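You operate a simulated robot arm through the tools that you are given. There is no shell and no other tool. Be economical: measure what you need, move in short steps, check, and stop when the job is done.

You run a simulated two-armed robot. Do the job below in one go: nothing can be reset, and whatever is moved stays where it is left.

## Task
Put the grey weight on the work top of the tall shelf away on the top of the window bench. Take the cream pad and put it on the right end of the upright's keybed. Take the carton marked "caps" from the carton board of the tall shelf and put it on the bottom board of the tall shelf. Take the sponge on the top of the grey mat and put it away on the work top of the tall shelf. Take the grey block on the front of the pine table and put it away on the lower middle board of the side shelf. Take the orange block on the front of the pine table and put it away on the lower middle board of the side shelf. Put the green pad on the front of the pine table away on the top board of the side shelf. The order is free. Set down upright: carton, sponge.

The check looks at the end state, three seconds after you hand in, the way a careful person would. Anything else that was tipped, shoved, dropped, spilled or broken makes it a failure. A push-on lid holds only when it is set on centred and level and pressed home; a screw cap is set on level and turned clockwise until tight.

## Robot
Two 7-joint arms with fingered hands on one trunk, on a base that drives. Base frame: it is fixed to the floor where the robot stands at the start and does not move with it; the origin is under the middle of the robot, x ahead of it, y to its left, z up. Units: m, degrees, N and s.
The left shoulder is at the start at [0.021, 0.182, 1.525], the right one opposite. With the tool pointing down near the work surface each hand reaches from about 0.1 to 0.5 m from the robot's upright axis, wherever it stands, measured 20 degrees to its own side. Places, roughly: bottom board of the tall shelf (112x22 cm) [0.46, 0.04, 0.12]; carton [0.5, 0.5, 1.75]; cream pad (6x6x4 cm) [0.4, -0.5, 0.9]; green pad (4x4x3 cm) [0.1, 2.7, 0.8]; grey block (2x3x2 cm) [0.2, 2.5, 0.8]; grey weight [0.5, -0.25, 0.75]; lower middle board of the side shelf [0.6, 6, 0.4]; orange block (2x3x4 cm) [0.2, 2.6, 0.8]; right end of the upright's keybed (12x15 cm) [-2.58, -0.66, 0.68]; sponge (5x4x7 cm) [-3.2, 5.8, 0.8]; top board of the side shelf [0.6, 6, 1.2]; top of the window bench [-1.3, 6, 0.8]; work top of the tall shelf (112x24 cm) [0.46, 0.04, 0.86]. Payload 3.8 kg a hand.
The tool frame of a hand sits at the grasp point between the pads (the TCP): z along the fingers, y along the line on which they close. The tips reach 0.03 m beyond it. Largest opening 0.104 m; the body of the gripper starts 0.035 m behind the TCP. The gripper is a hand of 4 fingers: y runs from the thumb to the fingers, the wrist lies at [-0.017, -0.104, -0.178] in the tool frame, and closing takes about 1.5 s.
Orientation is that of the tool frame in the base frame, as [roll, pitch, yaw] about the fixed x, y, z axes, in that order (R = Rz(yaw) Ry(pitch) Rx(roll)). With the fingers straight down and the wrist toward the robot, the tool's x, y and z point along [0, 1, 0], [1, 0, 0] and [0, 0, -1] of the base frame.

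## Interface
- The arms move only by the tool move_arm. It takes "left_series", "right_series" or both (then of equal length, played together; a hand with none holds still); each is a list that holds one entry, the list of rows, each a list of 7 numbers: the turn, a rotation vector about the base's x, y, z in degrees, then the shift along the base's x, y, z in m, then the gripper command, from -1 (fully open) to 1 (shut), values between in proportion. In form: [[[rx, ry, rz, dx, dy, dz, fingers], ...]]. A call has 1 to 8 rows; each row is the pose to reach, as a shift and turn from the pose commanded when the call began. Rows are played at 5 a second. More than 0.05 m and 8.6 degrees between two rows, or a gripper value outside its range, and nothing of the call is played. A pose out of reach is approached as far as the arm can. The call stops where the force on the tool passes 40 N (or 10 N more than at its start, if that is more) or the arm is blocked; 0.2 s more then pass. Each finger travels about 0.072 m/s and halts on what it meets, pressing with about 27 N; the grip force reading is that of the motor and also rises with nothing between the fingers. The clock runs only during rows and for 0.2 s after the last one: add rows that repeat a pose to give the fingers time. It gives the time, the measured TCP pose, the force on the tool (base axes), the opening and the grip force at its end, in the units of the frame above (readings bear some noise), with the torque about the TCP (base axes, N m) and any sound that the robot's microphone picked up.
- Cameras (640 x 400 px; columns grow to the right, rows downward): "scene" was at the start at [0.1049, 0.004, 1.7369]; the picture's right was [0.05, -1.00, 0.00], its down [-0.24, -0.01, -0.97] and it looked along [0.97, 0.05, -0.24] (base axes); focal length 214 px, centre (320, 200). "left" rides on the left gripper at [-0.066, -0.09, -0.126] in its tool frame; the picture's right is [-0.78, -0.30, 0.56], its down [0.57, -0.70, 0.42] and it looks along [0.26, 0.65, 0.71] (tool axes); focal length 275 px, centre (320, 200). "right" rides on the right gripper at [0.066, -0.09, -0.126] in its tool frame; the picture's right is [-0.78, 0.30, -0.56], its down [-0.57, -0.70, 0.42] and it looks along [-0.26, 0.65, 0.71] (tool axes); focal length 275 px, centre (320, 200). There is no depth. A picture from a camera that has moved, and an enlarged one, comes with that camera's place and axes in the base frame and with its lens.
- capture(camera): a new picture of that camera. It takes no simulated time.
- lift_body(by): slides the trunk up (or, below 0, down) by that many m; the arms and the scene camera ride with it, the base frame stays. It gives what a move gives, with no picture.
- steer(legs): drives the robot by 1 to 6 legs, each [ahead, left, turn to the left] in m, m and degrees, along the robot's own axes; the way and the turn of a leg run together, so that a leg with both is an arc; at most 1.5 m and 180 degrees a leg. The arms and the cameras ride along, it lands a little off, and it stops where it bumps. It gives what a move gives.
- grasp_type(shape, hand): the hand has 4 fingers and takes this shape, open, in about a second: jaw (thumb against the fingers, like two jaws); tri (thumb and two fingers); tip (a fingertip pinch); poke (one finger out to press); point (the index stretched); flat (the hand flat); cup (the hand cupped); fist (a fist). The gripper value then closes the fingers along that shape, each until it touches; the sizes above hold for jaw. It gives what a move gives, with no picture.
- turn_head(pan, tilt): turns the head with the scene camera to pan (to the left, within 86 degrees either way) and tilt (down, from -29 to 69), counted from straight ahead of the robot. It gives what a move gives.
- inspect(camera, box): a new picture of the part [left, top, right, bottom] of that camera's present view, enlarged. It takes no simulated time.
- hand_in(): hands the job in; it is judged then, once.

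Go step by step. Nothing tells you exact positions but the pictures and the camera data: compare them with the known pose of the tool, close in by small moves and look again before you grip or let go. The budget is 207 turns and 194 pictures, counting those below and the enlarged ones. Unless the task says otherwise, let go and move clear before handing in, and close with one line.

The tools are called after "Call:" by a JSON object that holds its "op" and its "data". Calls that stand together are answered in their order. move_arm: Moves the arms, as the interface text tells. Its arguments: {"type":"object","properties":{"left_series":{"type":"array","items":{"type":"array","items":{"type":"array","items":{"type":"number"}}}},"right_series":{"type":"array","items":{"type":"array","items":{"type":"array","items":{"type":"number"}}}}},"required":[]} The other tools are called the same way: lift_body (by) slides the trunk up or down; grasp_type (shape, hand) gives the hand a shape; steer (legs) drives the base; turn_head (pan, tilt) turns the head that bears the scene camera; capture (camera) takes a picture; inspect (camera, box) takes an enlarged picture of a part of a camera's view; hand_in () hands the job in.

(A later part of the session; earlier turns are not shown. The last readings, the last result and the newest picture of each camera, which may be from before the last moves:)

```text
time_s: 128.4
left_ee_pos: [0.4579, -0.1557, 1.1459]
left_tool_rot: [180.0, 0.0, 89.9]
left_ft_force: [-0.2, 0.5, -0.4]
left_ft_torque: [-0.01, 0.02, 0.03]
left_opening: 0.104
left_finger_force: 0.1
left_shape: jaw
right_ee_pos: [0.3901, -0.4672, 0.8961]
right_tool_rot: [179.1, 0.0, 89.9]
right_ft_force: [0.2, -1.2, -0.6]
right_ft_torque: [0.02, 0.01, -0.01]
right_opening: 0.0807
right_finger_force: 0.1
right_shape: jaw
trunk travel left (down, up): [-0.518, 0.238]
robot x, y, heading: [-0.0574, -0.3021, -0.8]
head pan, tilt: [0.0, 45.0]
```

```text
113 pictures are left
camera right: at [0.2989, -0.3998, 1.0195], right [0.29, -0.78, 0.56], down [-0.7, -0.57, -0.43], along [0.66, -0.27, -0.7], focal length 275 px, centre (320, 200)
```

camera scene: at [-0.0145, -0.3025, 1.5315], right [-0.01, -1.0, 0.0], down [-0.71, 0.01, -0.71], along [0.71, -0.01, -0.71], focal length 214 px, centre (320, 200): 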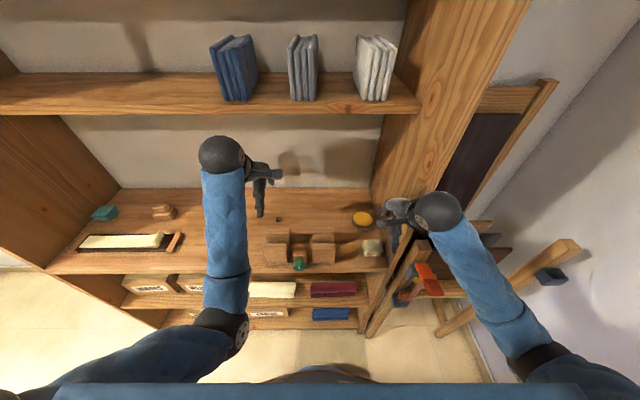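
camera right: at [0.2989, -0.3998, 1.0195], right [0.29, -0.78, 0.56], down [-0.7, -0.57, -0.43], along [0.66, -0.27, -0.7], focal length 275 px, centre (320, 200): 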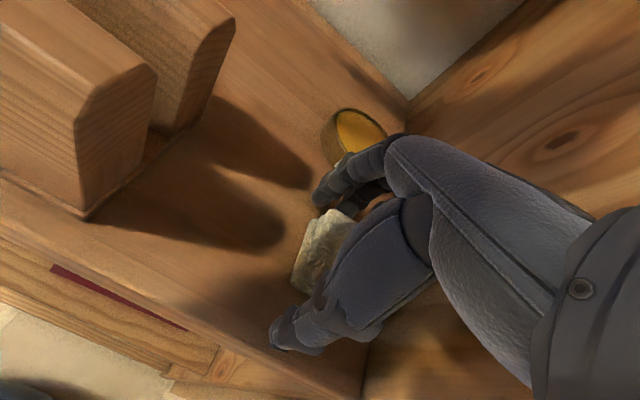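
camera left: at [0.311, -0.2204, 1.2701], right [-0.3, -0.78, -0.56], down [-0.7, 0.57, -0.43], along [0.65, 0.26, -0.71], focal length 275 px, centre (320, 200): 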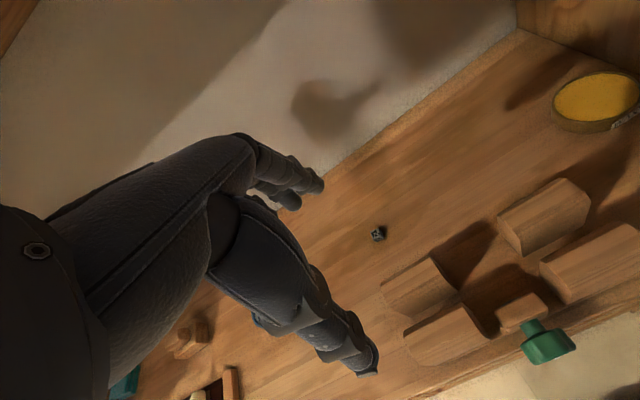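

Pad sits between thumb and fingers. Closing and lifting.

Call:
{"op": "move_arm", "data": {"right_series": [[[0, 0, 0, 0, 0, 0, 0], [0, 0, 0, 0, 0, 0, 0.5], [0, 0, 0, 0, 0, 0, 1], [0, 0, 0, 0, 0, 0, 1], [0, 0, 0, 0, 0, 0.03, 1], [0, 0, 0, 0, 0, 0.07, 1], [0, 0, 0, 0, 0.01, 0.11, 1], [0, 0, 0, 0, 0.02, 0.15, 1]]]}}

Call:
{"op": "capture", "data": {"camera": "right"}}

Call:
{"op": "grasp_type", "data": {"hand": "left", "shape": "tip"}}

Call:
{"op": "capture", "data": {"camera": "left"}}

```text
time_s: 130.2
left_ee_pos: [0.4585, -0.1549, 1.1447]
left_tool_rot: [179.8, 0.0, 89.9]
left_ft_force: [0.1, 0.6, -0.5]
left_ft_torque: [0.01, 0.0, 0.02]
left_opening: 0.1041
left_finger_force: 0.1
left_shape: jaw
right_ee_pos: [0.3904, -0.4468, 1.0462]
right_tool_rot: [179.2, 0.2, 89.9]
right_ft_force: [0.4, 0.2, -0.2]
right_ft_torque: [0.04, 0.01, -0.05]
right_opening: 0.0462
right_finger_force: 26.5
right_shape: jaw
trunk travel left (down, up): [-0.518, 0.238]
robot x, y, heading: [-0.0584, -0.3057, -0.8]
head pan, tilt: [0.0, 45.0]
```

```text
112 pictures are left
camera right: at [0.2998, -0.3805, 1.1713], right [0.29, -0.78, 0.56], down [-0.7, -0.57, -0.43], along [0.66, -0.27, -0.7], focal length 275 px, centre (320, 200)
```

right: 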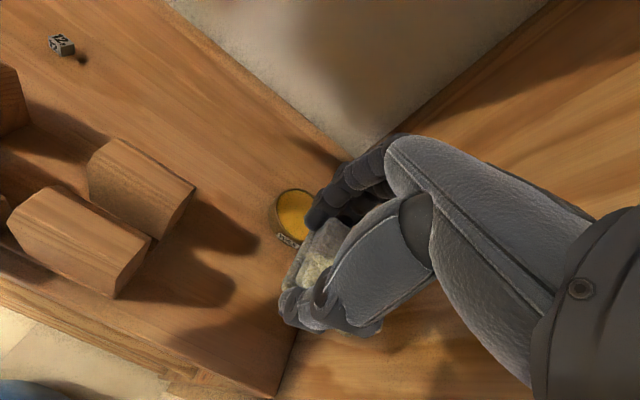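

```text
time_s: 131.1
left_ee_pos: [0.4583, -0.1553, 1.1443]
left_tool_rot: [179.9, 0.0, 89.9]
left_ft_force: [-0.1, 0.2, -0.1]
left_ft_torque: [0.01, -0.01, -0.02]
left_opening: 0.1039
left_finger_force: 0.0
left_shape: tip
right_ee_pos: [0.3912, -0.4461, 1.0459]
right_tool_rot: [179.2, 0.0, 89.9]
right_ft_force: [0.2, -0.8, -0.8]
right_ft_torque: [0.02, 0.0, 0.0]
right_opening: 0.0462
right_finger_force: 27.1
right_shape: jaw
trunk travel left (down, up): [-0.518, 0.238]
robot x, y, heading: [-0.0593, -0.3009, -0.4]
head pan, tilt: [0.0, 45.0]
```

```text
111 pictures are left
camera left: at [0.3671, -0.2214, 1.2702], right [-0.3, -0.78, -0.56], down [-0.7, 0.57, -0.43], along [0.65, 0.26, -0.71], focal length 275 px, centre (320, 200)
```

left: 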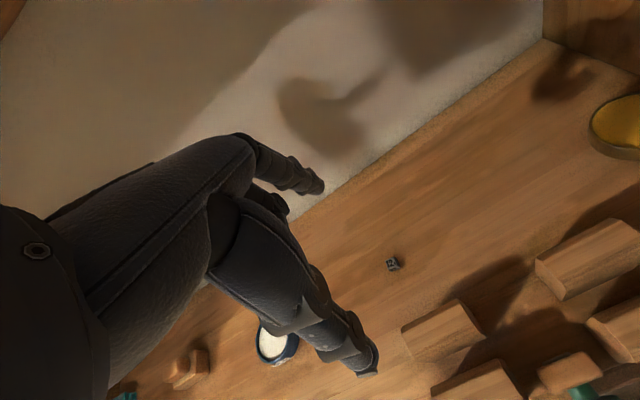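

The pad is held. Now the left hand goes over the weight at (0.538,-0.143).

Call:
{"op": "move_arm", "data": {"left_series": [[[0, 0, 0, 0.04, 0.005, -0.02, -1], [0, 0, 0, 0.07, 0.01, -0.06, -1], [0, 0, 0, 0.08, 0.012, -0.1, -1], [0, 0, 0, 0.08, 0.012, -0.145, -1], [0, 0, 0, 0.08, 0.012, -0.18, -1], [0, 0, 0, 0.08, 0.012, -0.18, -1]]]}}

Call:
{"op": "capture", "data": {"camera": "left"}}

```text
refused: row 2 steps farther than a row can; nothing moved
```

```text
110 pictures are left
camera left: at [0.3671, -0.2214, 1.2702], right [-0.3, -0.78, -0.56], down [-0.7, 0.57, -0.43], along [0.65, 0.26, -0.71], focal length 275 px, centre (320, 200)
```

left: 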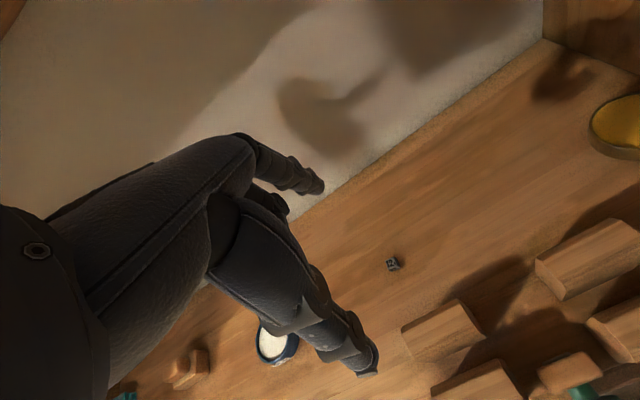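

Call:
{"op": "move_arm", "data": {"left_series": [[[0, 0, 0, 0.04, 0.005, -0.02, -1], [0, 0, 0, 0.07, 0.01, -0.05, -1], [0, 0, 0, 0.08, 0.012, -0.09, -1], [0, 0, 0, 0.08, 0.012, -0.135, -1], [0, 0, 0, 0.08, 0.012, -0.18, -1], [0, 0, 0, 0.08, 0.012, -0.18, -1]]]}}

Call:
{"op": "capture", "data": {"camera": "left"}}

```text
time_s: 132.5
left_ee_pos: [0.5386, -0.1425, 0.963]
left_tool_rot: [179.8, 0.0, 89.8]
left_ft_force: [-0.2, -0.1, -0.2]
left_ft_torque: [0.02, 0.01, 0.02]
left_opening: 0.1039
left_finger_force: 0.0
left_shape: tip
right_ee_pos: [0.3897, -0.4466, 1.0478]
right_tool_rot: [179.3, 0.0, 89.9]
right_ft_force: [0.5, -0.3, -0.5]
right_ft_torque: [0.0, -0.01, -0.02]
right_opening: 0.0461
right_finger_force: 27.1
right_shape: jaw
trunk travel left (down, up): [-0.518, 0.238]
robot x, y, heading: [-0.0576, -0.3032, -0.6]
head pan, tilt: [0.0, 45.0]
```

```text
109 pictures are left
camera left: at [0.447, -0.2093, 1.0889], right [-0.3, -0.78, -0.56], down [-0.7, 0.57, -0.43], along [0.65, 0.26, -0.71], focal length 275 px, centre (320, 200)
```

left: 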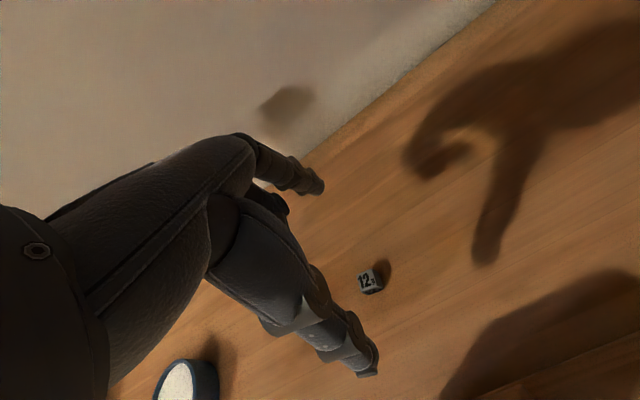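

The weight is centred under the hand. Descending.

Call:
{"op": "move_arm", "data": {"left_series": [[[0, 0, 0, 0, 0, -0.03, -1], [0, 0, 0, 0, 0, -0.055, -1], [0, 0, 0, 0, 0, -0.068, -1], [0, 0, 0, 0, 0, -0.068, -1]]]}}

Call:
{"op": "capture", "data": {"camera": "left"}}

```text
time_s: 133.5
left_ee_pos: [0.5381, -0.1442, 0.8968]
left_tool_rot: [179.9, 0.0, 90.0]
left_ft_force: [0.9, 0.4, -0.3]
left_ft_torque: [0.05, -0.02, 0.0]
left_opening: 0.104
left_finger_force: 0.1
left_shape: tip
right_ee_pos: [0.3912, -0.4465, 1.0485]
right_tool_rot: [179.2, 0.0, 89.8]
right_ft_force: [-0.1, 0.2, 0.2]
right_ft_torque: [0.01, 0.0, 0.01]
right_opening: 0.0459
right_finger_force: 27.0
right_shape: jaw
trunk travel left (down, up): [-0.518, 0.238]
robot x, y, heading: [-0.0586, -0.2984, -0.5]
head pan, tilt: [0.0, 45.0]
```

```text
108 pictures are left
camera left: at [0.448, -0.2095, 1.0222], right [-0.3, -0.78, -0.56], down [-0.7, 0.57, -0.43], along [0.65, 0.26, -0.71], focal length 275 px, centre (320, 200)
```

left: 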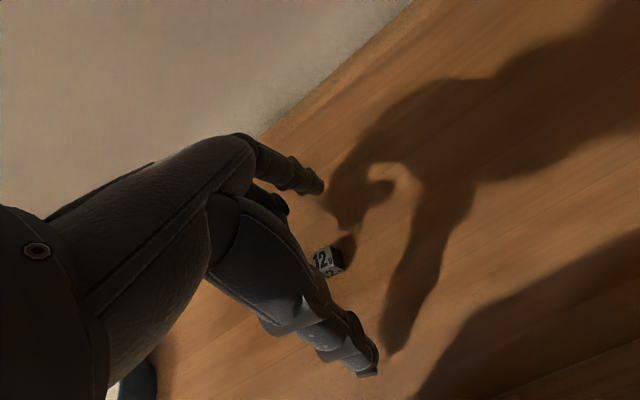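

Call:
{"op": "move_arm", "data": {"left_series": [[[0, 0, 0, 0, 0, -0.002, -0.5], [0, 0, 0, 0, 0, -0.002, 0], [0, 0, 0, 0, 0, -0.002, 0.4], [0, 0, 0, 0, 0, -0.002, 0.7], [0, 0, 0, 0, 0, -0.002, 1], [0, 0, 0, 0, 0, -0.002, 1], [0, 0, 0, 0, 0, -0.002, 1]]]}}

Call:
{"op": "capture", "data": {"camera": "left"}}

```text
time_s: 135.1
left_ee_pos: [0.5391, -0.1434, 0.8942]
left_tool_rot: [179.8, -0.1, 90.0]
left_ft_force: [-0.7, 0.8, 0.0]
left_ft_torque: [-0.02, 0.0, 0.01]
left_opening: 0.0049
left_finger_force: 27.4
left_shape: tip
right_ee_pos: [0.3906, -0.4469, 1.0465]
right_tool_rot: [179.2, 0.1, 89.9]
right_ft_force: [-0.1, -1.0, 0.3]
right_ft_torque: [-0.02, 0.03, -0.01]
right_opening: 0.0461
right_finger_force: 27.3
right_shape: jaw
trunk travel left (down, up): [-0.518, 0.238]
robot x, y, heading: [-0.0573, -0.3011, -0.4]
head pan, tilt: [0.0, 45.0]
```

```text
107 pictures are left
camera left: at [0.4479, -0.2096, 1.0201], right [-0.3, -0.78, -0.56], down [-0.7, 0.57, -0.43], along [0.65, 0.26, -0.71], focal length 275 px, centre (320, 200)
```

left: 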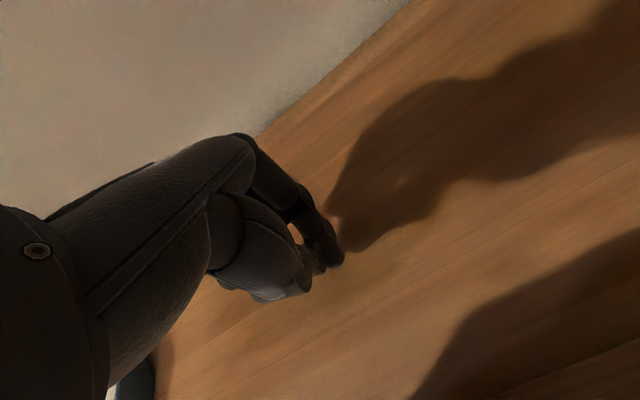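

Call:
{"op": "move_arm", "data": {"left_series": [[[0, 0, 0, 0, 0, 0.03, 1], [0, 0, 0, 0, 0, 0.07, 1], [0, 0, 0, 0, 0, 0.1, 1]]]}}

Call:
{"op": "inspect", "data": {"camera": "left", "box": [220, 150, 460, 300]}}

Call:
{"op": "inspect", "data": {"camera": "scene", "box": [200, 140, 360, 240]}}

```text
time_s: 135.9
left_ee_pos: [0.5396, -0.1448, 0.9957]
left_tool_rot: [179.9, 0.0, 89.9]
left_ft_force: [0.0, -0.2, 0.3]
left_ft_torque: [-0.01, -0.01, -0.01]
left_opening: 0.005
left_finger_force: 26.8
left_shape: tip
right_ee_pos: [0.391, -0.4478, 1.046]
right_tool_rot: [179.2, 0.0, 89.9]
right_ft_force: [0.2, 0.1, 0.1]
right_ft_torque: [0.02, 0.0, -0.02]
right_opening: 0.0461
right_finger_force: 27.1
right_shape: jaw
trunk travel left (down, up): [-0.518, 0.238]
robot x, y, heading: [-0.0593, -0.3041, -0.5]
head pan, tilt: [0.0, 45.0]
```

```text
2.67 times, centred on (340, 225) of left
camera zoom: at [0.4483, -0.2089, 1.1208], right [-0.3, -0.78, -0.56], down [-0.7, 0.57, -0.43], along [0.65, 0.26, -0.71], focal length 734 px, centre (267, 133)
```

zoom: 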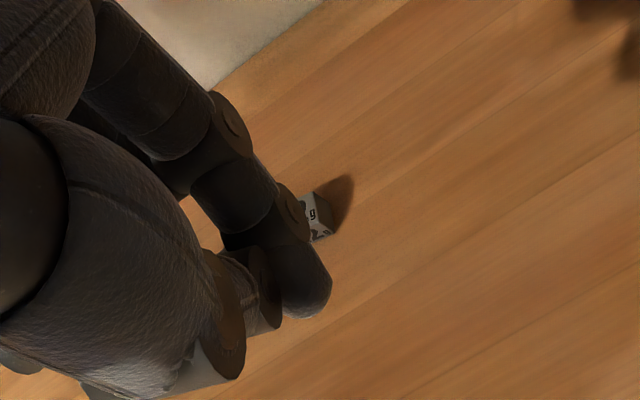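

```text
4.00 times, centred on (280, 190) of scene
camera zoom: at [0.0413, -0.3035, 1.5316], right [-0.01, -1.0, 0.0], down [-0.71, 0.01, -0.71], along [0.71, -0.01, -0.71], focal length 858 px, centre (480, 240)
```

zoom: 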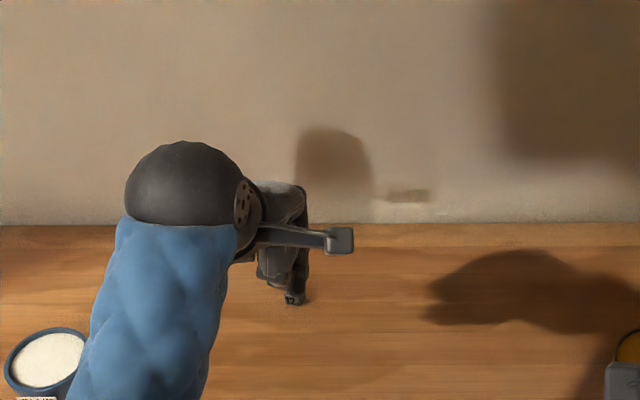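

The tip pinch missed: the weight was pushed back to about (0.623,-0.123). I switch to the jaw shape and check its closing in the air.

Call:
{"op": "grasp_type", "data": {"hand": "left", "shape": "jaw"}}

Call:
{"op": "move_arm", "data": {"left_series": [[[0, 0, 0, 0, 0, 0.02, -0.4], [0, 0, 0, 0, 0, 0.02, 0.2], [0, 0, 0, 0, 0, 0.02, 0.6], [0, 0, 0, 0, 0, 0.02, 0.65], [0, 0, 0, 0, 0, 0.02, 0.65]]]}}

Call:
{"op": "capture", "data": {"camera": "left"}}

```text
time_s: 136.8
left_ee_pos: [0.5399, -0.1435, 0.9949]
left_tool_rot: [180.0, 0.0, 89.9]
left_ft_force: [-0.3, -0.3, 0.7]
left_ft_torque: [0.0, 0.05, 0.0]
left_opening: 0.1036
left_finger_force: 0.1
left_shape: jaw
right_ee_pos: [0.3907, -0.4466, 1.047]
right_tool_rot: [179.2, 0.0, 89.9]
right_ft_force: [0.3, -0.1, 0.3]
right_ft_torque: [-0.01, -0.02, 0.01]
right_opening: 0.0464
right_finger_force: 27.0
right_shape: jaw
trunk travel left (down, up): [-0.518, 0.238]
robot x, y, heading: [-0.0576, -0.2987, -0.6]
head pan, tilt: [0.0, 45.0]
```

```text
time_s: 138.0
left_ee_pos: [0.5395, -0.1437, 1.0151]
left_tool_rot: [179.9, 0.0, 89.9]
left_ft_force: [-0.6, 0.1, 0.2]
left_ft_torque: [-0.01, 0.04, -0.03]
left_opening: 0.0185
left_finger_force: 0.0
left_shape: jaw
right_ee_pos: [0.3907, -0.4476, 1.0463]
right_tool_rot: [179.1, -0.1, 89.9]
right_ft_force: [0.0, -0.2, -1.1]
right_ft_torque: [0.02, 0.02, -0.01]
right_opening: 0.0459
right_finger_force: 27.0
right_shape: jaw
trunk travel left (down, up): [-0.518, 0.238]
robot x, y, heading: [-0.0582, -0.3024, -0.4]
head pan, tilt: [0.0, 45.0]
```

```text
104 pictures are left
camera left: at [0.4487, -0.2091, 1.1391], right [-0.3, -0.78, -0.56], down [-0.7, 0.57, -0.43], along [0.65, 0.26, -0.71], focal length 275 px, centre (320, 200)
```

left: 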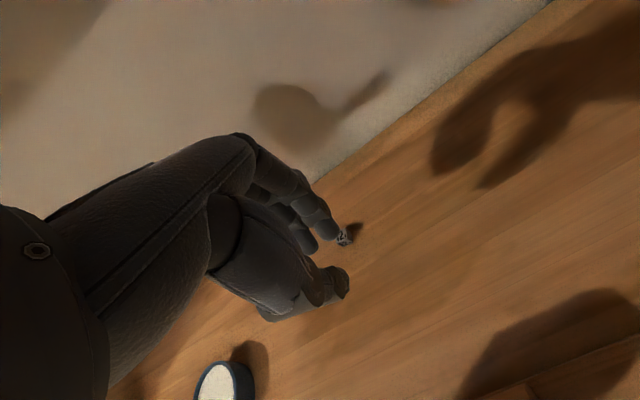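

Call:
{"op": "move_arm", "data": {"left_series": [[[0, 0, 0, -0.04, 0, 0.02, -0.4], [0, 0, 0, -0.08, 0, 0.02, -1], [0, 0, 0, -0.08, 0, 0.02, -1]]]}}

Call:
{"op": "inspect", "data": {"camera": "left", "box": [300, 180, 396, 240]}}

Call:
{"op": "inspect", "data": {"camera": "right", "box": [20, 0, 116, 60]}}

```text
time_s: 138.8
left_ee_pos: [0.4602, -0.1443, 1.0352]
left_tool_rot: [179.9, 0.1, 89.9]
left_ft_force: [-0.3, -0.6, 0.4]
left_ft_torque: [0.0, 0.02, -0.03]
left_opening: 0.1035
left_finger_force: 0.1
left_shape: jaw
right_ee_pos: [0.3912, -0.4471, 1.0473]
right_tool_rot: [179.2, -0.1, 89.9]
right_ft_force: [-0.5, 0.5, -0.6]
right_ft_torque: [0.03, 0.0, -0.01]
right_opening: 0.046
right_finger_force: 26.3
right_shape: jaw
trunk travel left (down, up): [-0.518, 0.238]
robot x, y, heading: [-0.0615, -0.3028, -0.6]
head pan, tilt: [0.0, 45.0]
```

```text
6.67 times, centred on (348, 210) of left
camera zoom: at [0.369, -0.2091, 1.1608], right [-0.3, -0.78, -0.56], down [-0.7, 0.57, -0.43], along [0.65, 0.26, -0.71], focal length 1835 px, centre (133, 133)
```

zoom: 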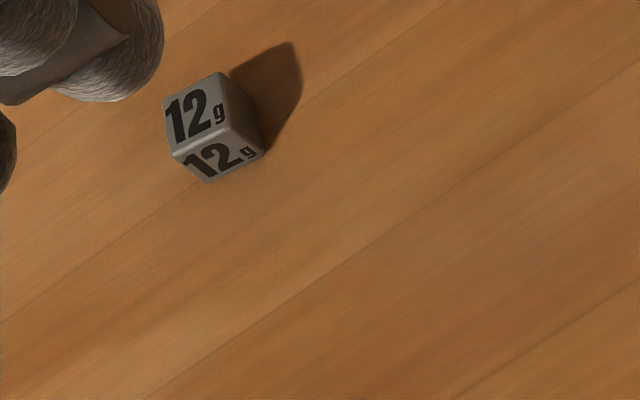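

```text
6.67 times, centred on (68, 30) of right
camera zoom: at [0.3002, -0.3808, 1.1707], right [0.29, -0.78, 0.56], down [-0.7, -0.57, -0.43], along [0.66, -0.27, -0.7], focal length 1835 px, centre (2000, 1333)
```

zoom: 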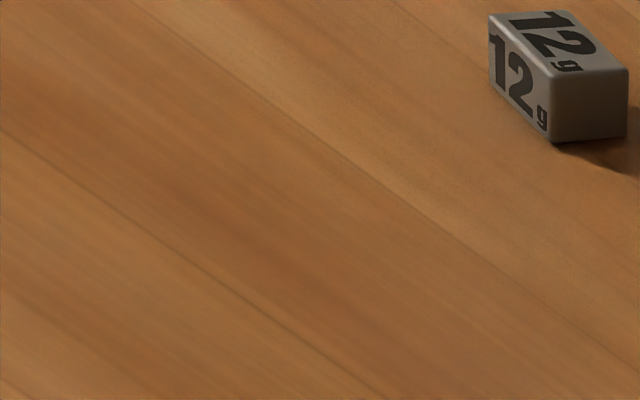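

The cube is ~15 mm, turned about -15°, centred near (0.622,-0.121). I drive 6 cm ahead, turn the left hand to match and narrow the opening.

Call:
{"op": "steer", "data": {"legs": [[0.06, 0, 0]]}}

Call:
{"op": "move_arm", "data": {"left_series": [[[0, 0, -5, 0.04, 0.01, 0, -0.6], [0, 0, -10, 0.08, 0.02, 0, -0.2], [0, 0, -15, 0.1, 0.022, -0.02, 0], [0, 0, -15, 0.1, 0.022, -0.06, 0], [0, 0, -15, 0.1, 0.022, -0.08, 0], [0, 0, -15, 0.1, 0.022, -0.08, 0]]]}}

Call:
{"op": "capture", "data": {"camera": "left"}}

```text
time_s: 139.8
left_ee_pos: [0.5221, -0.1447, 1.0344]
left_tool_rot: [180.0, 0.0, 89.9]
left_ft_force: [1.1, 0.6, -0.9]
left_ft_torque: [0.02, 0.02, -0.01]
left_opening: 0.1035
left_finger_force: 0.0
left_shape: jaw
right_ee_pos: [0.4523, -0.4479, 1.0459]
right_tool_rot: [179.3, 0.0, 89.8]
right_ft_force: [0.9, 0.0, -0.7]
right_ft_torque: [0.02, 0.03, -0.02]
right_opening: 0.0461
right_finger_force: 27.4
right_shape: jaw
trunk travel left (down, up): [-0.518, 0.238]
robot x, y, heading: [-0.0025, -0.3049, -0.6]
head pan, tilt: [0.0, 45.0]
```

```text
time_s: 141.2
left_ee_pos: [0.6216, -0.1213, 0.9538]
left_tool_rot: [179.9, 0.1, 74.9]
left_ft_force: [0.4, -0.6, 0.3]
left_ft_torque: [0.0, -0.01, 0.01]
left_opening: 0.0525
left_finger_force: 0.1
left_shape: jaw
right_ee_pos: [0.4511, -0.4485, 1.0474]
right_tool_rot: [179.2, 0.0, 89.7]
right_ft_force: [-0.2, -0.7, -0.7]
right_ft_torque: [-0.01, -0.01, 0.0]
right_opening: 0.046
right_finger_force: 26.9
right_shape: jaw
trunk travel left (down, up): [-0.518, 0.238]
robot x, y, heading: [0.0016, -0.3075, -0.6]
head pan, tilt: [0.0, 45.0]
```

```text
101 pictures are left
camera left: at [0.5163, -0.161, 1.0793], right [-0.49, -0.67, -0.56], down [-0.53, 0.74, -0.43], along [0.7, 0.09, -0.71], focal length 275 px, centre (320, 200)
```

left: 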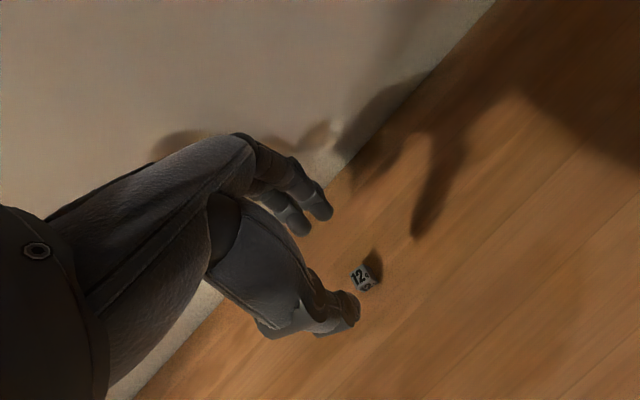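

Call:
{"op": "move_arm", "data": {"left_series": [[[0, 0, 0, 0, 0, -0.03, 0], [0, 0, 0, 0, 0, -0.05, 0], [0, 0, 0, 0, 0, -0.061, 0], [0, 0, 0, 0, 0, -0.061, 0]]]}}

Call:
{"op": "inspect", "data": {"camera": "left", "box": [240, 180, 432, 300]}}

```text
time_s: 142.2
left_ee_pos: [0.6204, -0.1221, 0.8949]
left_tool_rot: [179.9, 0.0, 74.9]
left_ft_force: [0.2, 0.1, -0.8]
left_ft_torque: [-0.03, 0.0, 0.01]
left_opening: 0.0524
left_finger_force: 0.1
left_shape: jaw
right_ee_pos: [0.4503, -0.4483, 1.0483]
right_tool_rot: [179.2, 0.0, 89.8]
right_ft_force: [0.5, 1.1, 0.2]
right_ft_torque: [-0.01, -0.02, 0.02]
right_opening: 0.0459
right_finger_force: 27.3
right_shape: jaw
trunk travel left (down, up): [-0.518, 0.238]
robot x, y, heading: [0.002, -0.3023, -0.9]
head pan, tilt: [0.0, 45.0]
```

```text
3.33 times, centred on (336, 240) of left
camera zoom: at [0.5154, -0.1628, 1.0191], right [-0.49, -0.67, -0.56], down [-0.53, 0.74, -0.43], along [0.7, 0.09, -0.71], focal length 918 px, centre (267, 67)
```

zoom: 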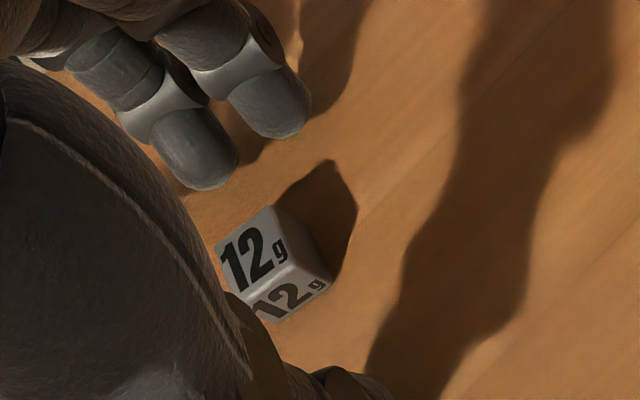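

I shift 4 mm sideways to centre the cube on the thumb, then close.

Call:
{"op": "move_arm", "data": {"left_series": [[[0, 0, 0, 0.001, 0.004, -0.003, 0], [0, 0, 0, 0.001, 0.004, -0.003, 0.3], [0, 0, 0, 0.001, 0.004, -0.003, 0.5], [0, 0, 0, 0.001, 0.004, -0.003, 0.5]]]}}

Call:
{"op": "inspect", "data": {"camera": "left", "box": [240, 180, 432, 300]}}

```text
time_s: 143.2
left_ee_pos: [0.6214, -0.1202, 0.8922]
left_tool_rot: [179.9, 0.1, 74.9]
left_ft_force: [1.0, -0.2, 0.7]
left_ft_torque: [0.02, 0.02, 0.03]
left_opening: 0.0266
left_finger_force: 0.0
left_shape: jaw
right_ee_pos: [0.4509, -0.4482, 1.0481]
right_tool_rot: [179.2, 0.0, 89.7]
right_ft_force: [0.2, 0.2, 0.0]
right_ft_torque: [0.02, 0.0, 0.0]
right_opening: 0.0461
right_finger_force: 27.0
right_shape: jaw
trunk travel left (down, up): [-0.518, 0.238]
robot x, y, heading: [-0.001, -0.3027, -0.6]
head pan, tilt: [0.0, 45.0]
```

```text
3.33 times, centred on (336, 240) of left
camera zoom: at [0.5166, -0.1586, 1.0169], right [-0.49, -0.67, -0.56], down [-0.53, 0.74, -0.43], along [0.7, 0.09, -0.71], focal length 918 px, centre (267, 67)
```

zoom: 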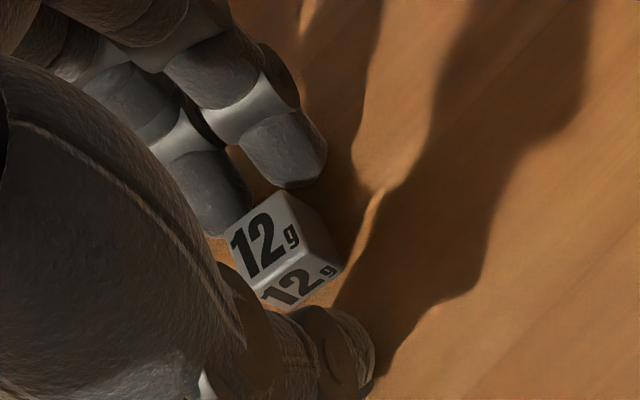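

The cube is centred between thumb and two fingers. Closing fully, then lifting.

Call:
{"op": "move_arm", "data": {"left_series": [[[0, 0, 0, 0, 0, 0, 0.65], [0, 0, 0, 0, 0, 0, 0.8], [0, 0, 0, 0, 0, 0, 1], [0, 0, 0, 0, 0, 0, 1], [0, 0, 0, 0, 0, 0, 1], [0, 0, 0, 0, 0, 0.03, 1], [0, 0, 0, 0, 0, 0.06, 1]]]}}

Call:
{"op": "inspect", "data": {"camera": "left", "box": [240, 180, 432, 300]}}

```text
time_s: 144.8
left_ee_pos: [0.6217, -0.1202, 0.9515]
left_tool_rot: [179.9, 0.0, 74.9]
left_ft_force: [-0.7, 0.5, 0.0]
left_ft_torque: [0.01, -0.02, -0.02]
left_opening: 0.0095
left_finger_force: 26.8
left_shape: jaw
right_ee_pos: [0.4509, -0.4486, 1.0474]
right_tool_rot: [179.2, 0.0, 89.8]
right_ft_force: [0.2, -0.6, -0.6]
right_ft_torque: [0.0, 0.02, 0.0]
right_opening: 0.0458
right_finger_force: 27.0
right_shape: jaw
trunk travel left (down, up): [-0.518, 0.238]
robot x, y, heading: [-0.0003, -0.3007, -0.6]
head pan, tilt: [0.0, 45.0]
```

```text
3.33 times, centred on (336, 240) of left
camera zoom: at [0.5167, -0.1593, 1.076], right [-0.49, -0.67, -0.56], down [-0.53, 0.74, -0.43], along [0.7, 0.09, -0.71], focal length 918 px, centre (267, 67)
```

zoom: 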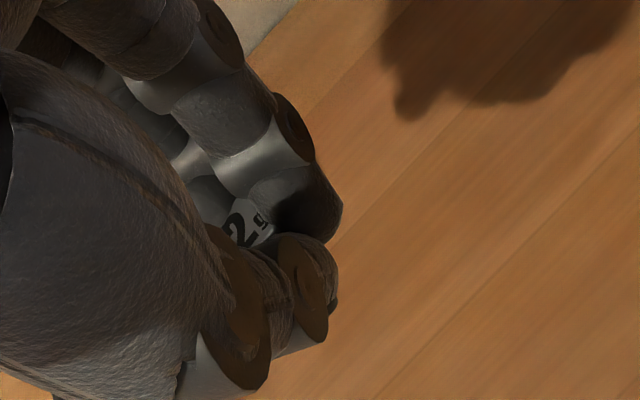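

Both objects are held. I raise the left hand, back out and look around toward the piano.

Call:
{"op": "move_arm", "data": {"left_series": [[[0, 0, 0, 0, 0, 0.04, 1], [0, 0, 0, 0, 0, 0.08, 1], [0, 0, 5, -0.04, 0.02, 0.1, 1], [0, 0, 10, -0.08, 0.04, 0.1, 1], [0, 0, 15, -0.12, 0.06, 0.1, 1]]]}}

Call:
{"op": "steer", "data": {"legs": [[-0.5, 0, 0], [0, 0.35, 0]]}}

Call:
{"op": "steer", "data": {"legs": [[0, 0, 180]]}}

Call:
{"op": "turn_head", "data": {"pan": 30, "tilt": 20}}

Call:
{"op": "capture", "data": {"camera": "scene"}}

```text
time_s: 146.0
left_ee_pos: [0.5011, -0.0581, 1.0521]
left_tool_rot: [179.8, 0.1, 89.9]
left_ft_force: [-1.6, -0.3, 0.9]
left_ft_torque: [-0.01, -0.05, -0.02]
left_opening: 0.0094
left_finger_force: 27.0
left_shape: jaw
right_ee_pos: [0.4503, -0.447, 1.0481]
right_tool_rot: [179.2, 0.0, 89.8]
right_ft_force: [-0.7, 0.4, -0.6]
right_ft_torque: [0.02, 0.02, 0.03]
right_opening: 0.0459
right_finger_force: 26.6
right_shape: jaw
trunk travel left (down, up): [-0.518, 0.238]
robot x, y, heading: [0.0031, -0.3007, -0.7]
head pan, tilt: [0.0, 45.0]
```

```text
time_s: 150.8
left_ee_pos: [0.0068, 0.3072, 1.0516]
left_tool_rot: [179.9, -0.1, 90.0]
left_ft_force: [-0.3, 0.8, -0.2]
left_ft_torque: [0.0, 0.0, 0.0]
left_opening: 0.0094
left_finger_force: 27.6
left_shape: jaw
right_ee_pos: [-0.044, -0.0838, 1.0465]
right_tool_rot: [179.2, 0.2, 90.1]
right_ft_force: [0.2, 0.3, -1.2]
right_ft_torque: [0.0, -0.03, 0.0]
right_opening: 0.046
right_finger_force: 26.7
right_shape: jaw
trunk travel left (down, up): [-0.518, 0.238]
robot x, y, heading: [-0.4941, 0.0619, -0.3]
head pan, tilt: [0.0, 45.0]
```

```text
time_s: 158.6
left_ee_pos: [-0.9972, -0.1824, 1.0518]
left_tool_rot: [179.8, 0.0, -90.3]
left_ft_force: [0.0, -0.7, -0.4]
left_ft_torque: [-0.03, -0.03, 0.02]
left_opening: 0.009
left_finger_force: 27.2
left_shape: jaw
right_ee_pos: [-0.9448, 0.2075, 1.0467]
right_tool_rot: [179.2, 0.1, -90.4]
right_ft_force: [0.0, 0.2, -0.6]
right_ft_torque: [-0.01, -0.03, 0.0]
right_opening: 0.0416
right_finger_force: 26.4
right_shape: jaw
trunk travel left (down, up): [-0.518, 0.238]
robot x, y, heading: [-0.4936, 0.0606, 179.4]
head pan, tilt: [0.0, 45.0]
```

```text
time_s: 159.5
left_ee_pos: [-0.9971, -0.1819, 1.0511]
left_tool_rot: [179.9, 0.0, -90.4]
left_ft_force: [0.9, 0.3, 0.3]
left_ft_torque: [-0.01, 0.03, 0.03]
left_opening: 0.0089
left_finger_force: 27.0
left_shape: jaw
right_ee_pos: [-0.9462, 0.2072, 1.0467]
right_tool_rot: [179.2, 0.2, -90.4]
right_ft_force: [-0.4, 0.1, 0.3]
right_ft_torque: [0.0, 0.0, -0.02]
right_opening: 0.0416
right_finger_force: 26.8
right_shape: jaw
trunk travel left (down, up): [-0.518, 0.238]
robot x, y, heading: [-0.4964, 0.0606, 179.5]
head pan, tilt: [30.0, 20.0]
```

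```text
97 pictures are left
camera scene: at [-0.5947, 0.0143, 1.5702], right [-0.49, 0.87, 0.0], down [0.3, 0.17, -0.94], along [-0.82, -0.46, -0.34], focal length 214 px, centre (320, 200)
```

scene: 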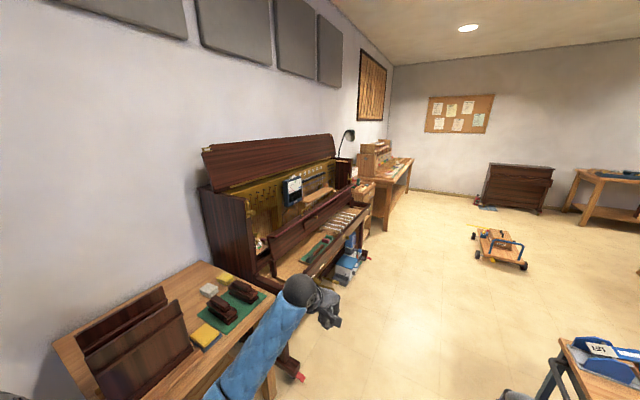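

The path along y≈0.1 toward the piano is open. I check the pad and zoom on the piano.

Call:
{"op": "inspect", "data": {"camera": "scene", "box": [220, 120, 420, 300]}}

Call:
{"op": "inspect", "data": {"camera": "right", "box": [200, 150, 440, 340]}}

```text
2.22 times, centred on (320, 210) of scene
camera zoom: at [-0.5947, 0.0143, 1.5702], right [-0.49, 0.87, 0.0], down [0.3, 0.17, -0.94], along [-0.82, -0.46, -0.34], focal length 477 px, centre (320, 178)
```

zoom: 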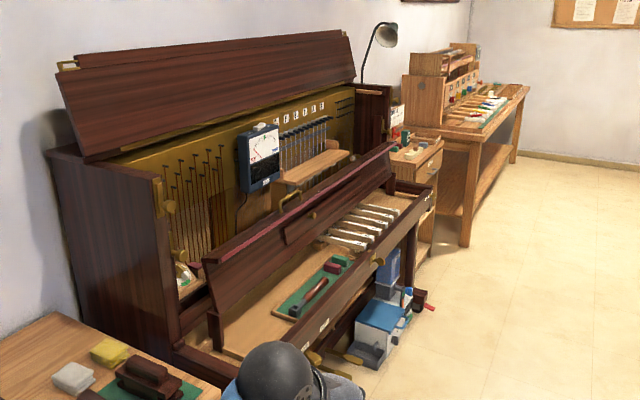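

```text
2.11 times, centred on (320, 245) of right
camera zoom: at [-0.853, 0.1405, 1.1709], right [-0.28, 0.78, 0.56], down [0.7, 0.57, -0.43], along [-0.66, 0.27, -0.7], focal length 580 px, centre (320, 105)
```

zoom: 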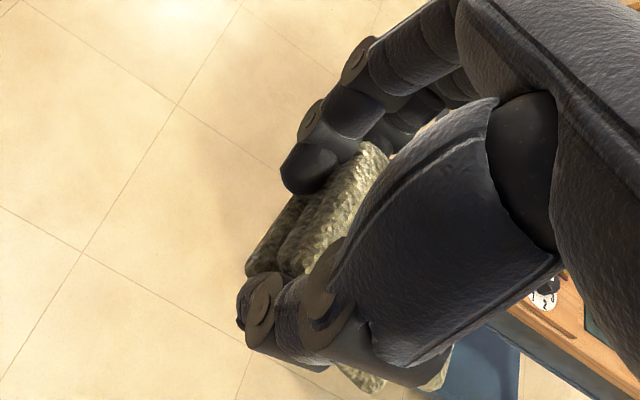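

The pad is still held. I drive along to the piano's right end and turn to face it.

Call:
{"op": "steer", "data": {"legs": [[1.0, 0.0, 0], [0.9, 0.0, 0], [0, 0, 90]]}}

Call:
{"op": "turn_head", "data": {"pan": 0, "tilt": 40}}

Call:
{"op": "capture", "data": {"camera": "scene"}}

```text
time_s: 172.9
left_ee_pos: [-2.1559, -0.4554, 1.0509]
left_tool_rot: [179.8, -0.1, 0.4]
left_ft_force: [-0.3, -0.3, 0.4]
left_ft_torque: [-0.01, -0.03, 0.0]
left_opening: 0.0091
left_finger_force: 26.9
left_shape: jaw
right_ee_pos: [-2.5459, -0.4087, 1.0476]
right_tool_rot: [179.2, 0.1, 0.4]
right_ft_force: [0.4, -0.4, 0.5]
right_ft_torque: [-0.02, -0.03, 0.01]
right_opening: 0.0417
right_finger_force: 27.4
right_shape: jaw
trunk travel left (down, up): [-0.518, 0.238]
robot x, y, heading: [-2.4051, 0.0427, -89.8]
head pan, tilt: [30.0, 20.0]
```

```text
time_s: 173.8
left_ee_pos: [-2.1562, -0.4553, 1.0518]
left_tool_rot: [179.9, 0.0, 0.4]
left_ft_force: [0.6, -0.6, 0.7]
left_ft_torque: [-0.06, 0.01, 0.03]
left_opening: 0.0089
left_finger_force: 27.4
left_shape: jaw
right_ee_pos: [-2.5453, -0.4088, 1.0475]
right_tool_rot: [179.2, 0.1, 0.4]
right_ft_force: [-0.1, -0.3, -1.2]
right_ft_torque: [-0.01, -0.03, 0.01]
right_opening: 0.0415
right_finger_force: 27.5
right_shape: jaw
trunk travel left (down, up): [-0.518, 0.238]
robot x, y, heading: [-2.4074, 0.0423, -89.7]
head pan, tilt: [0.0, 40.0]
```

```text
94 pictures are left
camera scene: at [-2.4042, -0.0619, 1.5389], right [-1.0, 0.0, 0.0], down [0.0, 0.64, -0.77], along [0.0, -0.77, -0.64], focal length 214 px, centre (320, 200)
```

scene: 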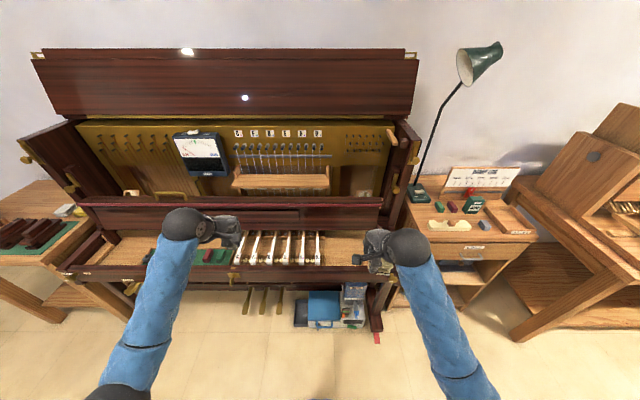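

Call:
{"op": "inspect", "data": {"camera": "scene", "box": [290, 190, 450, 290]}}

Call:
{"op": "capture", "data": {"camera": "right"}}

```text
4.00 times, centred on (370, 240) of scene
camera zoom: at [-2.4042, -0.0619, 1.5389], right [-1.0, 0.0, 0.0], down [0.0, 0.64, -0.77], along [0.0, -0.77, -0.64], focal length 858 px, centre (120, 40)
```

zoom: 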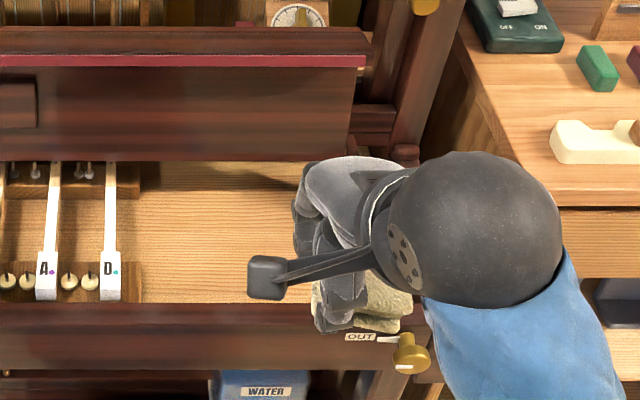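

```text
92 pictures are left
camera right: at [-2.4801, -0.3168, 1.1708], right [-0.77, -0.29, 0.56], down [-0.58, 0.69, -0.43], along [-0.26, -0.66, -0.7], focal length 275 px, centre (320, 200)
```

right: 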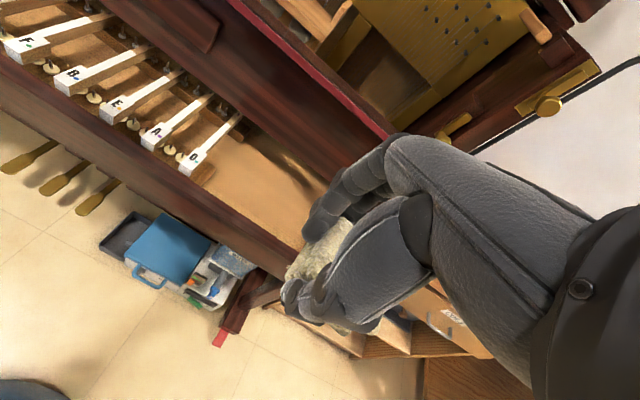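

The bare keybed end is around x -2.45…-2.7, y -0.63…-0.83. I drive 0.2 m closer and lower the pad toward (-2.57,-0.69).

Call:
{"op": "steer", "data": {"legs": [[0.2, 0, 0]]}}

Call:
{"op": "move_arm", "data": {"right_series": [[[0, 0, 0, -0.01, -0.03, -0.03, 1], [0, 0, 0, -0.02, -0.06, -0.06, 1], [0, 0, 0, -0.025, -0.08, -0.1, 1], [0, 0, 0, -0.025, -0.08, -0.14, 1], [0, 0, 0, -0.025, -0.08, -0.18, 1], [0, 0, 0, -0.025, -0.08, -0.22, 1], [0, 0, 0, -0.025, -0.08, -0.25, 1], [0, 0, 0, -0.025, -0.08, -0.25, 1]]]}}

Call:
{"op": "capture", "data": {"camera": "right"}}

Call:
{"op": "capture", "data": {"camera": "scene"}}

```text
time_s: 175.4
left_ee_pos: [-2.1581, -0.6606, 1.0506]
left_tool_rot: [-180.0, 0.0, 0.2]
left_ft_force: [-0.1, -0.3, -0.8]
left_ft_torque: [0.03, 0.03, 0.01]
left_opening: 0.0091
left_finger_force: 27.1
left_shape: jaw
right_ee_pos: [-2.5473, -0.6123, 1.0465]
right_tool_rot: [179.3, 0.1, 0.2]
right_ft_force: [0.5, 1.3, 0.0]
right_ft_torque: [0.03, -0.04, -0.02]
right_opening: 0.0415
right_finger_force: 26.6
right_shape: jaw
trunk travel left (down, up): [-0.518, 0.238]
robot x, y, heading: [-2.4067, -0.1599, -90.4]
head pan, tilt: [0.0, 40.0]
```

```text
time_s: 176.2
left_ee_pos: [-2.1579, -0.6574, 1.0526]
left_tool_rot: [179.7, -0.1, 0.3]
left_ft_force: [0.0, -0.1, 0.0]
left_ft_torque: [0.01, 0.0, 0.01]
left_opening: 0.0088
left_finger_force: 27.0
left_shape: jaw
right_ee_pos: [-2.5689, -0.6842, 0.9821]
right_tool_rot: [177.5, -0.2, 0.4]
right_ft_force: [-2.2, 22.1, 18.3]
right_ft_torque: [-0.46, 0.2, -0.26]
right_opening: 0.0424
right_finger_force: 27.1
right_shape: jaw
trunk travel left (down, up): [-0.518, 0.238]
robot x, y, heading: [-2.4049, -0.1585, -90.2]
head pan, tilt: [0.0, 40.0]
stopped in row 3 (right hand): the force on the tool passed its limit at 60 N (the readings are from after the stop); the commanded pose is now the measured one
```

```text
91 pictures are left
camera right: at [-2.5037, -0.5882, 1.103], right [-0.78, -0.28, 0.57], down [-0.58, 0.68, -0.46], along [-0.26, -0.68, -0.69], focal length 275 px, centre (320, 200)
```

right: 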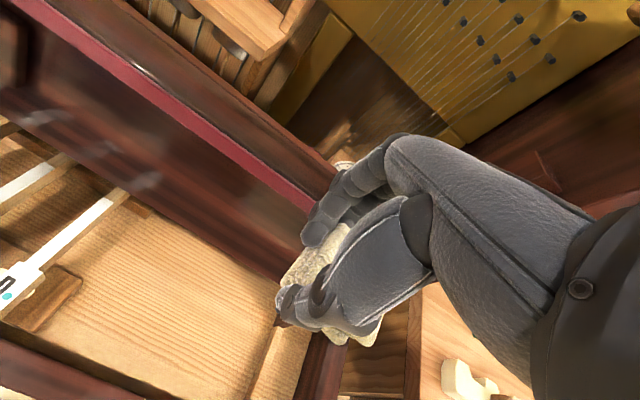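

```text
90 pictures are left
camera scene: at [-2.405, -0.2608, 1.5393], right [-1.0, 0.0, 0.0], down [0.0, 0.64, -0.77], along [0.0, -0.77, -0.64], focal length 214 px, centre (320, 200)
```

scene: 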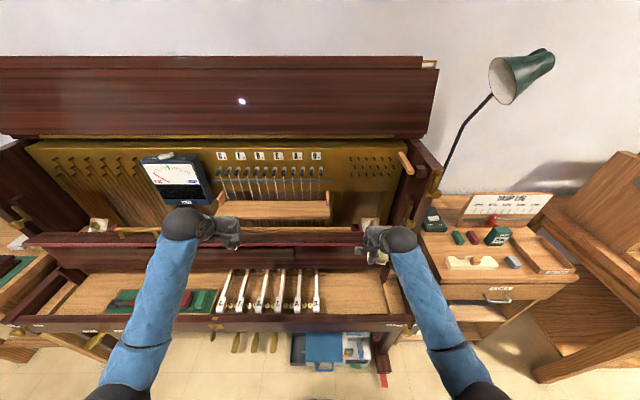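

The fingers met the upright fallboard behind the keybed. I back off and measure its place.

Call:
{"op": "move_arm", "data": {"right_series": [[[0, 0, 0, 0, 0.03, 0.015, 1], [0, 0, 0, 0, 0.07, 0.03, 1], [0, 0, 0, 0.0, 0.11, 0.04, 1], [0, 0, 0, 0.04, 0.13, 0.04, 1]]]}}

Call:
{"op": "inspect", "data": {"camera": "scene", "box": [280, 220, 440, 320]}}

Call:
{"op": "capture", "data": {"camera": "right"}}

```text
time_s: 177.2
left_ee_pos: [-2.1558, -0.6593, 1.0511]
left_tool_rot: [179.9, 0.1, 0.3]
left_ft_force: [0.7, 0.1, -0.5]
left_ft_torque: [0.0, 0.02, 0.02]
left_opening: 0.009
left_finger_force: 27.2
left_shape: jaw
right_ee_pos: [-2.529, -0.5574, 1.0179]
right_tool_rot: [177.9, -0.1, 0.3]
right_ft_force: [0.2, -0.1, -0.6]
right_ft_torque: [0.01, -0.01, -0.03]
right_opening: 0.0417
right_finger_force: 26.9
right_shape: jaw
trunk travel left (down, up): [-0.518, 0.238]
robot x, y, heading: [-2.407, -0.1585, -90.1]
head pan, tilt: [0.0, 40.0]
```

```text
4.00 times, centred on (360, 270) of scene
camera zoom: at [-2.4031, -0.2651, 1.5388], right [-1.0, 0.0, 0.0], down [0.0, 0.64, -0.77], along [0.0, -0.77, -0.64], focal length 858 px, centre (160, -80)
```

zoom: 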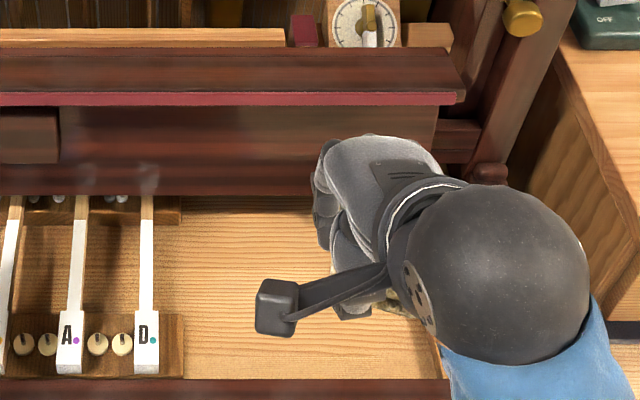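

```text
88 pictures are left
camera right: at [-2.4624, -0.4615, 1.1393], right [-0.78, -0.28, 0.57], down [-0.57, 0.68, -0.45], along [-0.26, -0.68, -0.69], focal length 275 px, centre (320, 200)
```

right: 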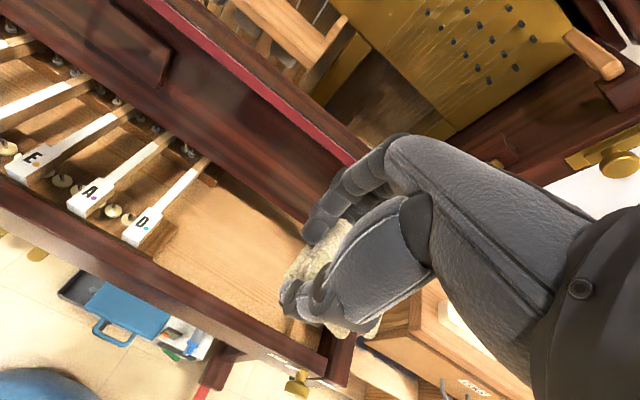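

The keybed is at z≈0.74, y -0.59…-0.77; the fallboard's top overhangs to y≈-0.73. I'll set the pad at (-2.575,-0.65).

Call:
{"op": "move_arm", "data": {"right_series": [[[0, 1, 0, -0.02, -0.03, -0.03, 1], [0, 2, 0, -0.046, -0.05, -0.06, 1], [0, 2, 0, -0.046, -0.08, -0.09, 1], [0, 2, 0, -0.046, -0.093, -0.13, 1], [0, 2, 0, -0.046, -0.093, -0.17, 1], [0, 2, 0, -0.046, -0.093, -0.2, 1], [0, 2, 0, -0.046, -0.093, -0.2, 1]]]}}

Call:
{"op": "capture", "data": {"camera": "right"}}

Call:
{"op": "inspect", "data": {"camera": "scene", "box": [280, 220, 440, 320]}}

```text
time_s: 178.8
left_ee_pos: [-2.1575, -0.6601, 1.0516]
left_tool_rot: [179.9, 0.0, 0.3]
left_ft_force: [-0.3, 1.4, -0.5]
left_ft_torque: [0.02, -0.01, 0.01]
left_opening: 0.0089
left_finger_force: 27.4
left_shape: jaw
right_ee_pos: [-2.5775, -0.6501, 0.818]
right_tool_rot: [177.8, 1.8, 0.3]
right_ft_force: [-0.3, 0.0, -0.5]
right_ft_torque: [-0.03, 0.0, 0.03]
right_opening: 0.0413
right_finger_force: 27.3
right_shape: jaw
trunk travel left (down, up): [-0.518, 0.238]
robot x, y, heading: [-2.4075, -0.1603, -90.0]
head pan, tilt: [0.0, 40.0]
```

```text
87 pictures are left
camera right: at [-2.5074, -0.5549, 0.9364], right [-0.76, -0.28, 0.59], down [-0.59, 0.68, -0.43], along [-0.28, -0.68, -0.68], focal length 275 px, centre (320, 200)
```

right: 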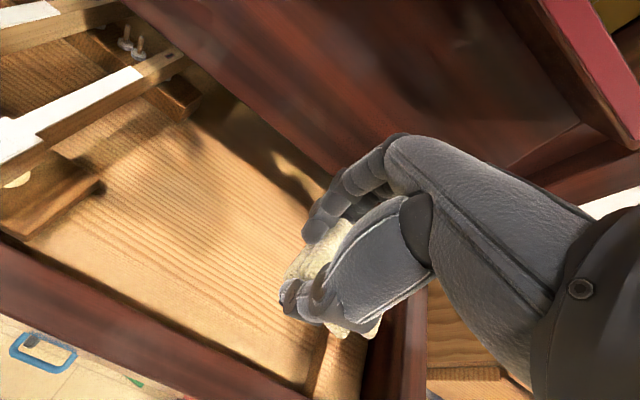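

```text
4.00 times, centred on (360, 270) of scene
camera zoom: at [-2.4051, -0.2653, 1.5388], right [-1.0, 0.0, 0.0], down [0.0, 0.64, -0.77], along [0.0, -0.77, -0.64], focal length 858 px, centre (160, -80)
```

zoom: 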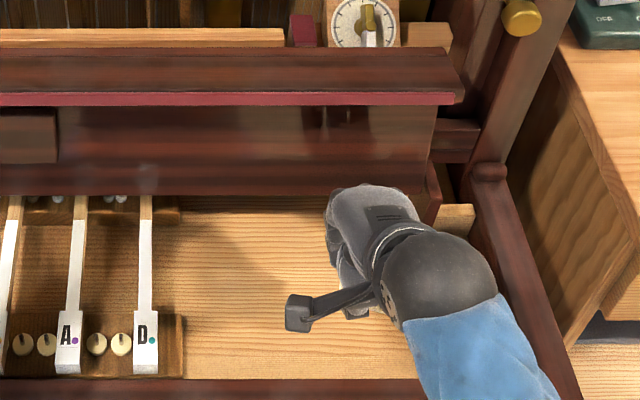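

Over the bare keybed. I shift 1 cm left and lower until contact.

Call:
{"op": "move_arm", "data": {"right_series": [[[0, 0, 0, 0.01, 0, -0.01, 1], [0, 0, 0, 0.01, 0, -0.02, 1], [0, 0, 0, 0.01, 0, -0.028, 1], [0, 0, 0, 0.01, 0, -0.036, 1]]]}}

Call:
{"op": "capture", "data": {"camera": "right"}}

```text
time_s: 179.8
left_ee_pos: [-2.1573, -0.6603, 1.0506]
left_tool_rot: [179.9, 0.0, 0.3]
left_ft_force: [0.1, -0.2, 0.5]
left_ft_torque: [0.03, 0.02, -0.01]
left_opening: 0.0088
left_finger_force: 26.6
left_shape: jaw
right_ee_pos: [-2.5653, -0.6505, 0.7815]
right_tool_rot: [177.9, 1.7, 0.3]
right_ft_force: [-0.1, 0.1, 0.1]
right_ft_torque: [-0.01, -0.04, 0.03]
right_opening: 0.0415
right_finger_force: 26.9
right_shape: jaw
trunk travel left (down, up): [-0.518, 0.238]
robot x, y, heading: [-2.4023, -0.1619, -90.2]
head pan, tilt: [0.0, 40.0]
```

```text
85 pictures are left
camera right: at [-2.4956, -0.5558, 0.9015], right [-0.76, -0.28, 0.59], down [-0.59, 0.68, -0.43], along [-0.28, -0.68, -0.68], focal length 275 px, centre (320, 200)
```

right: 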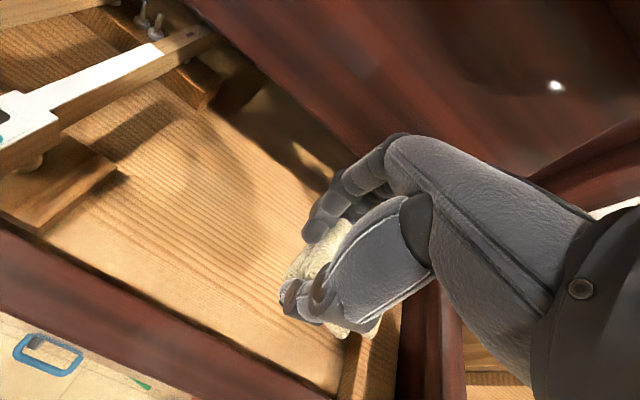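

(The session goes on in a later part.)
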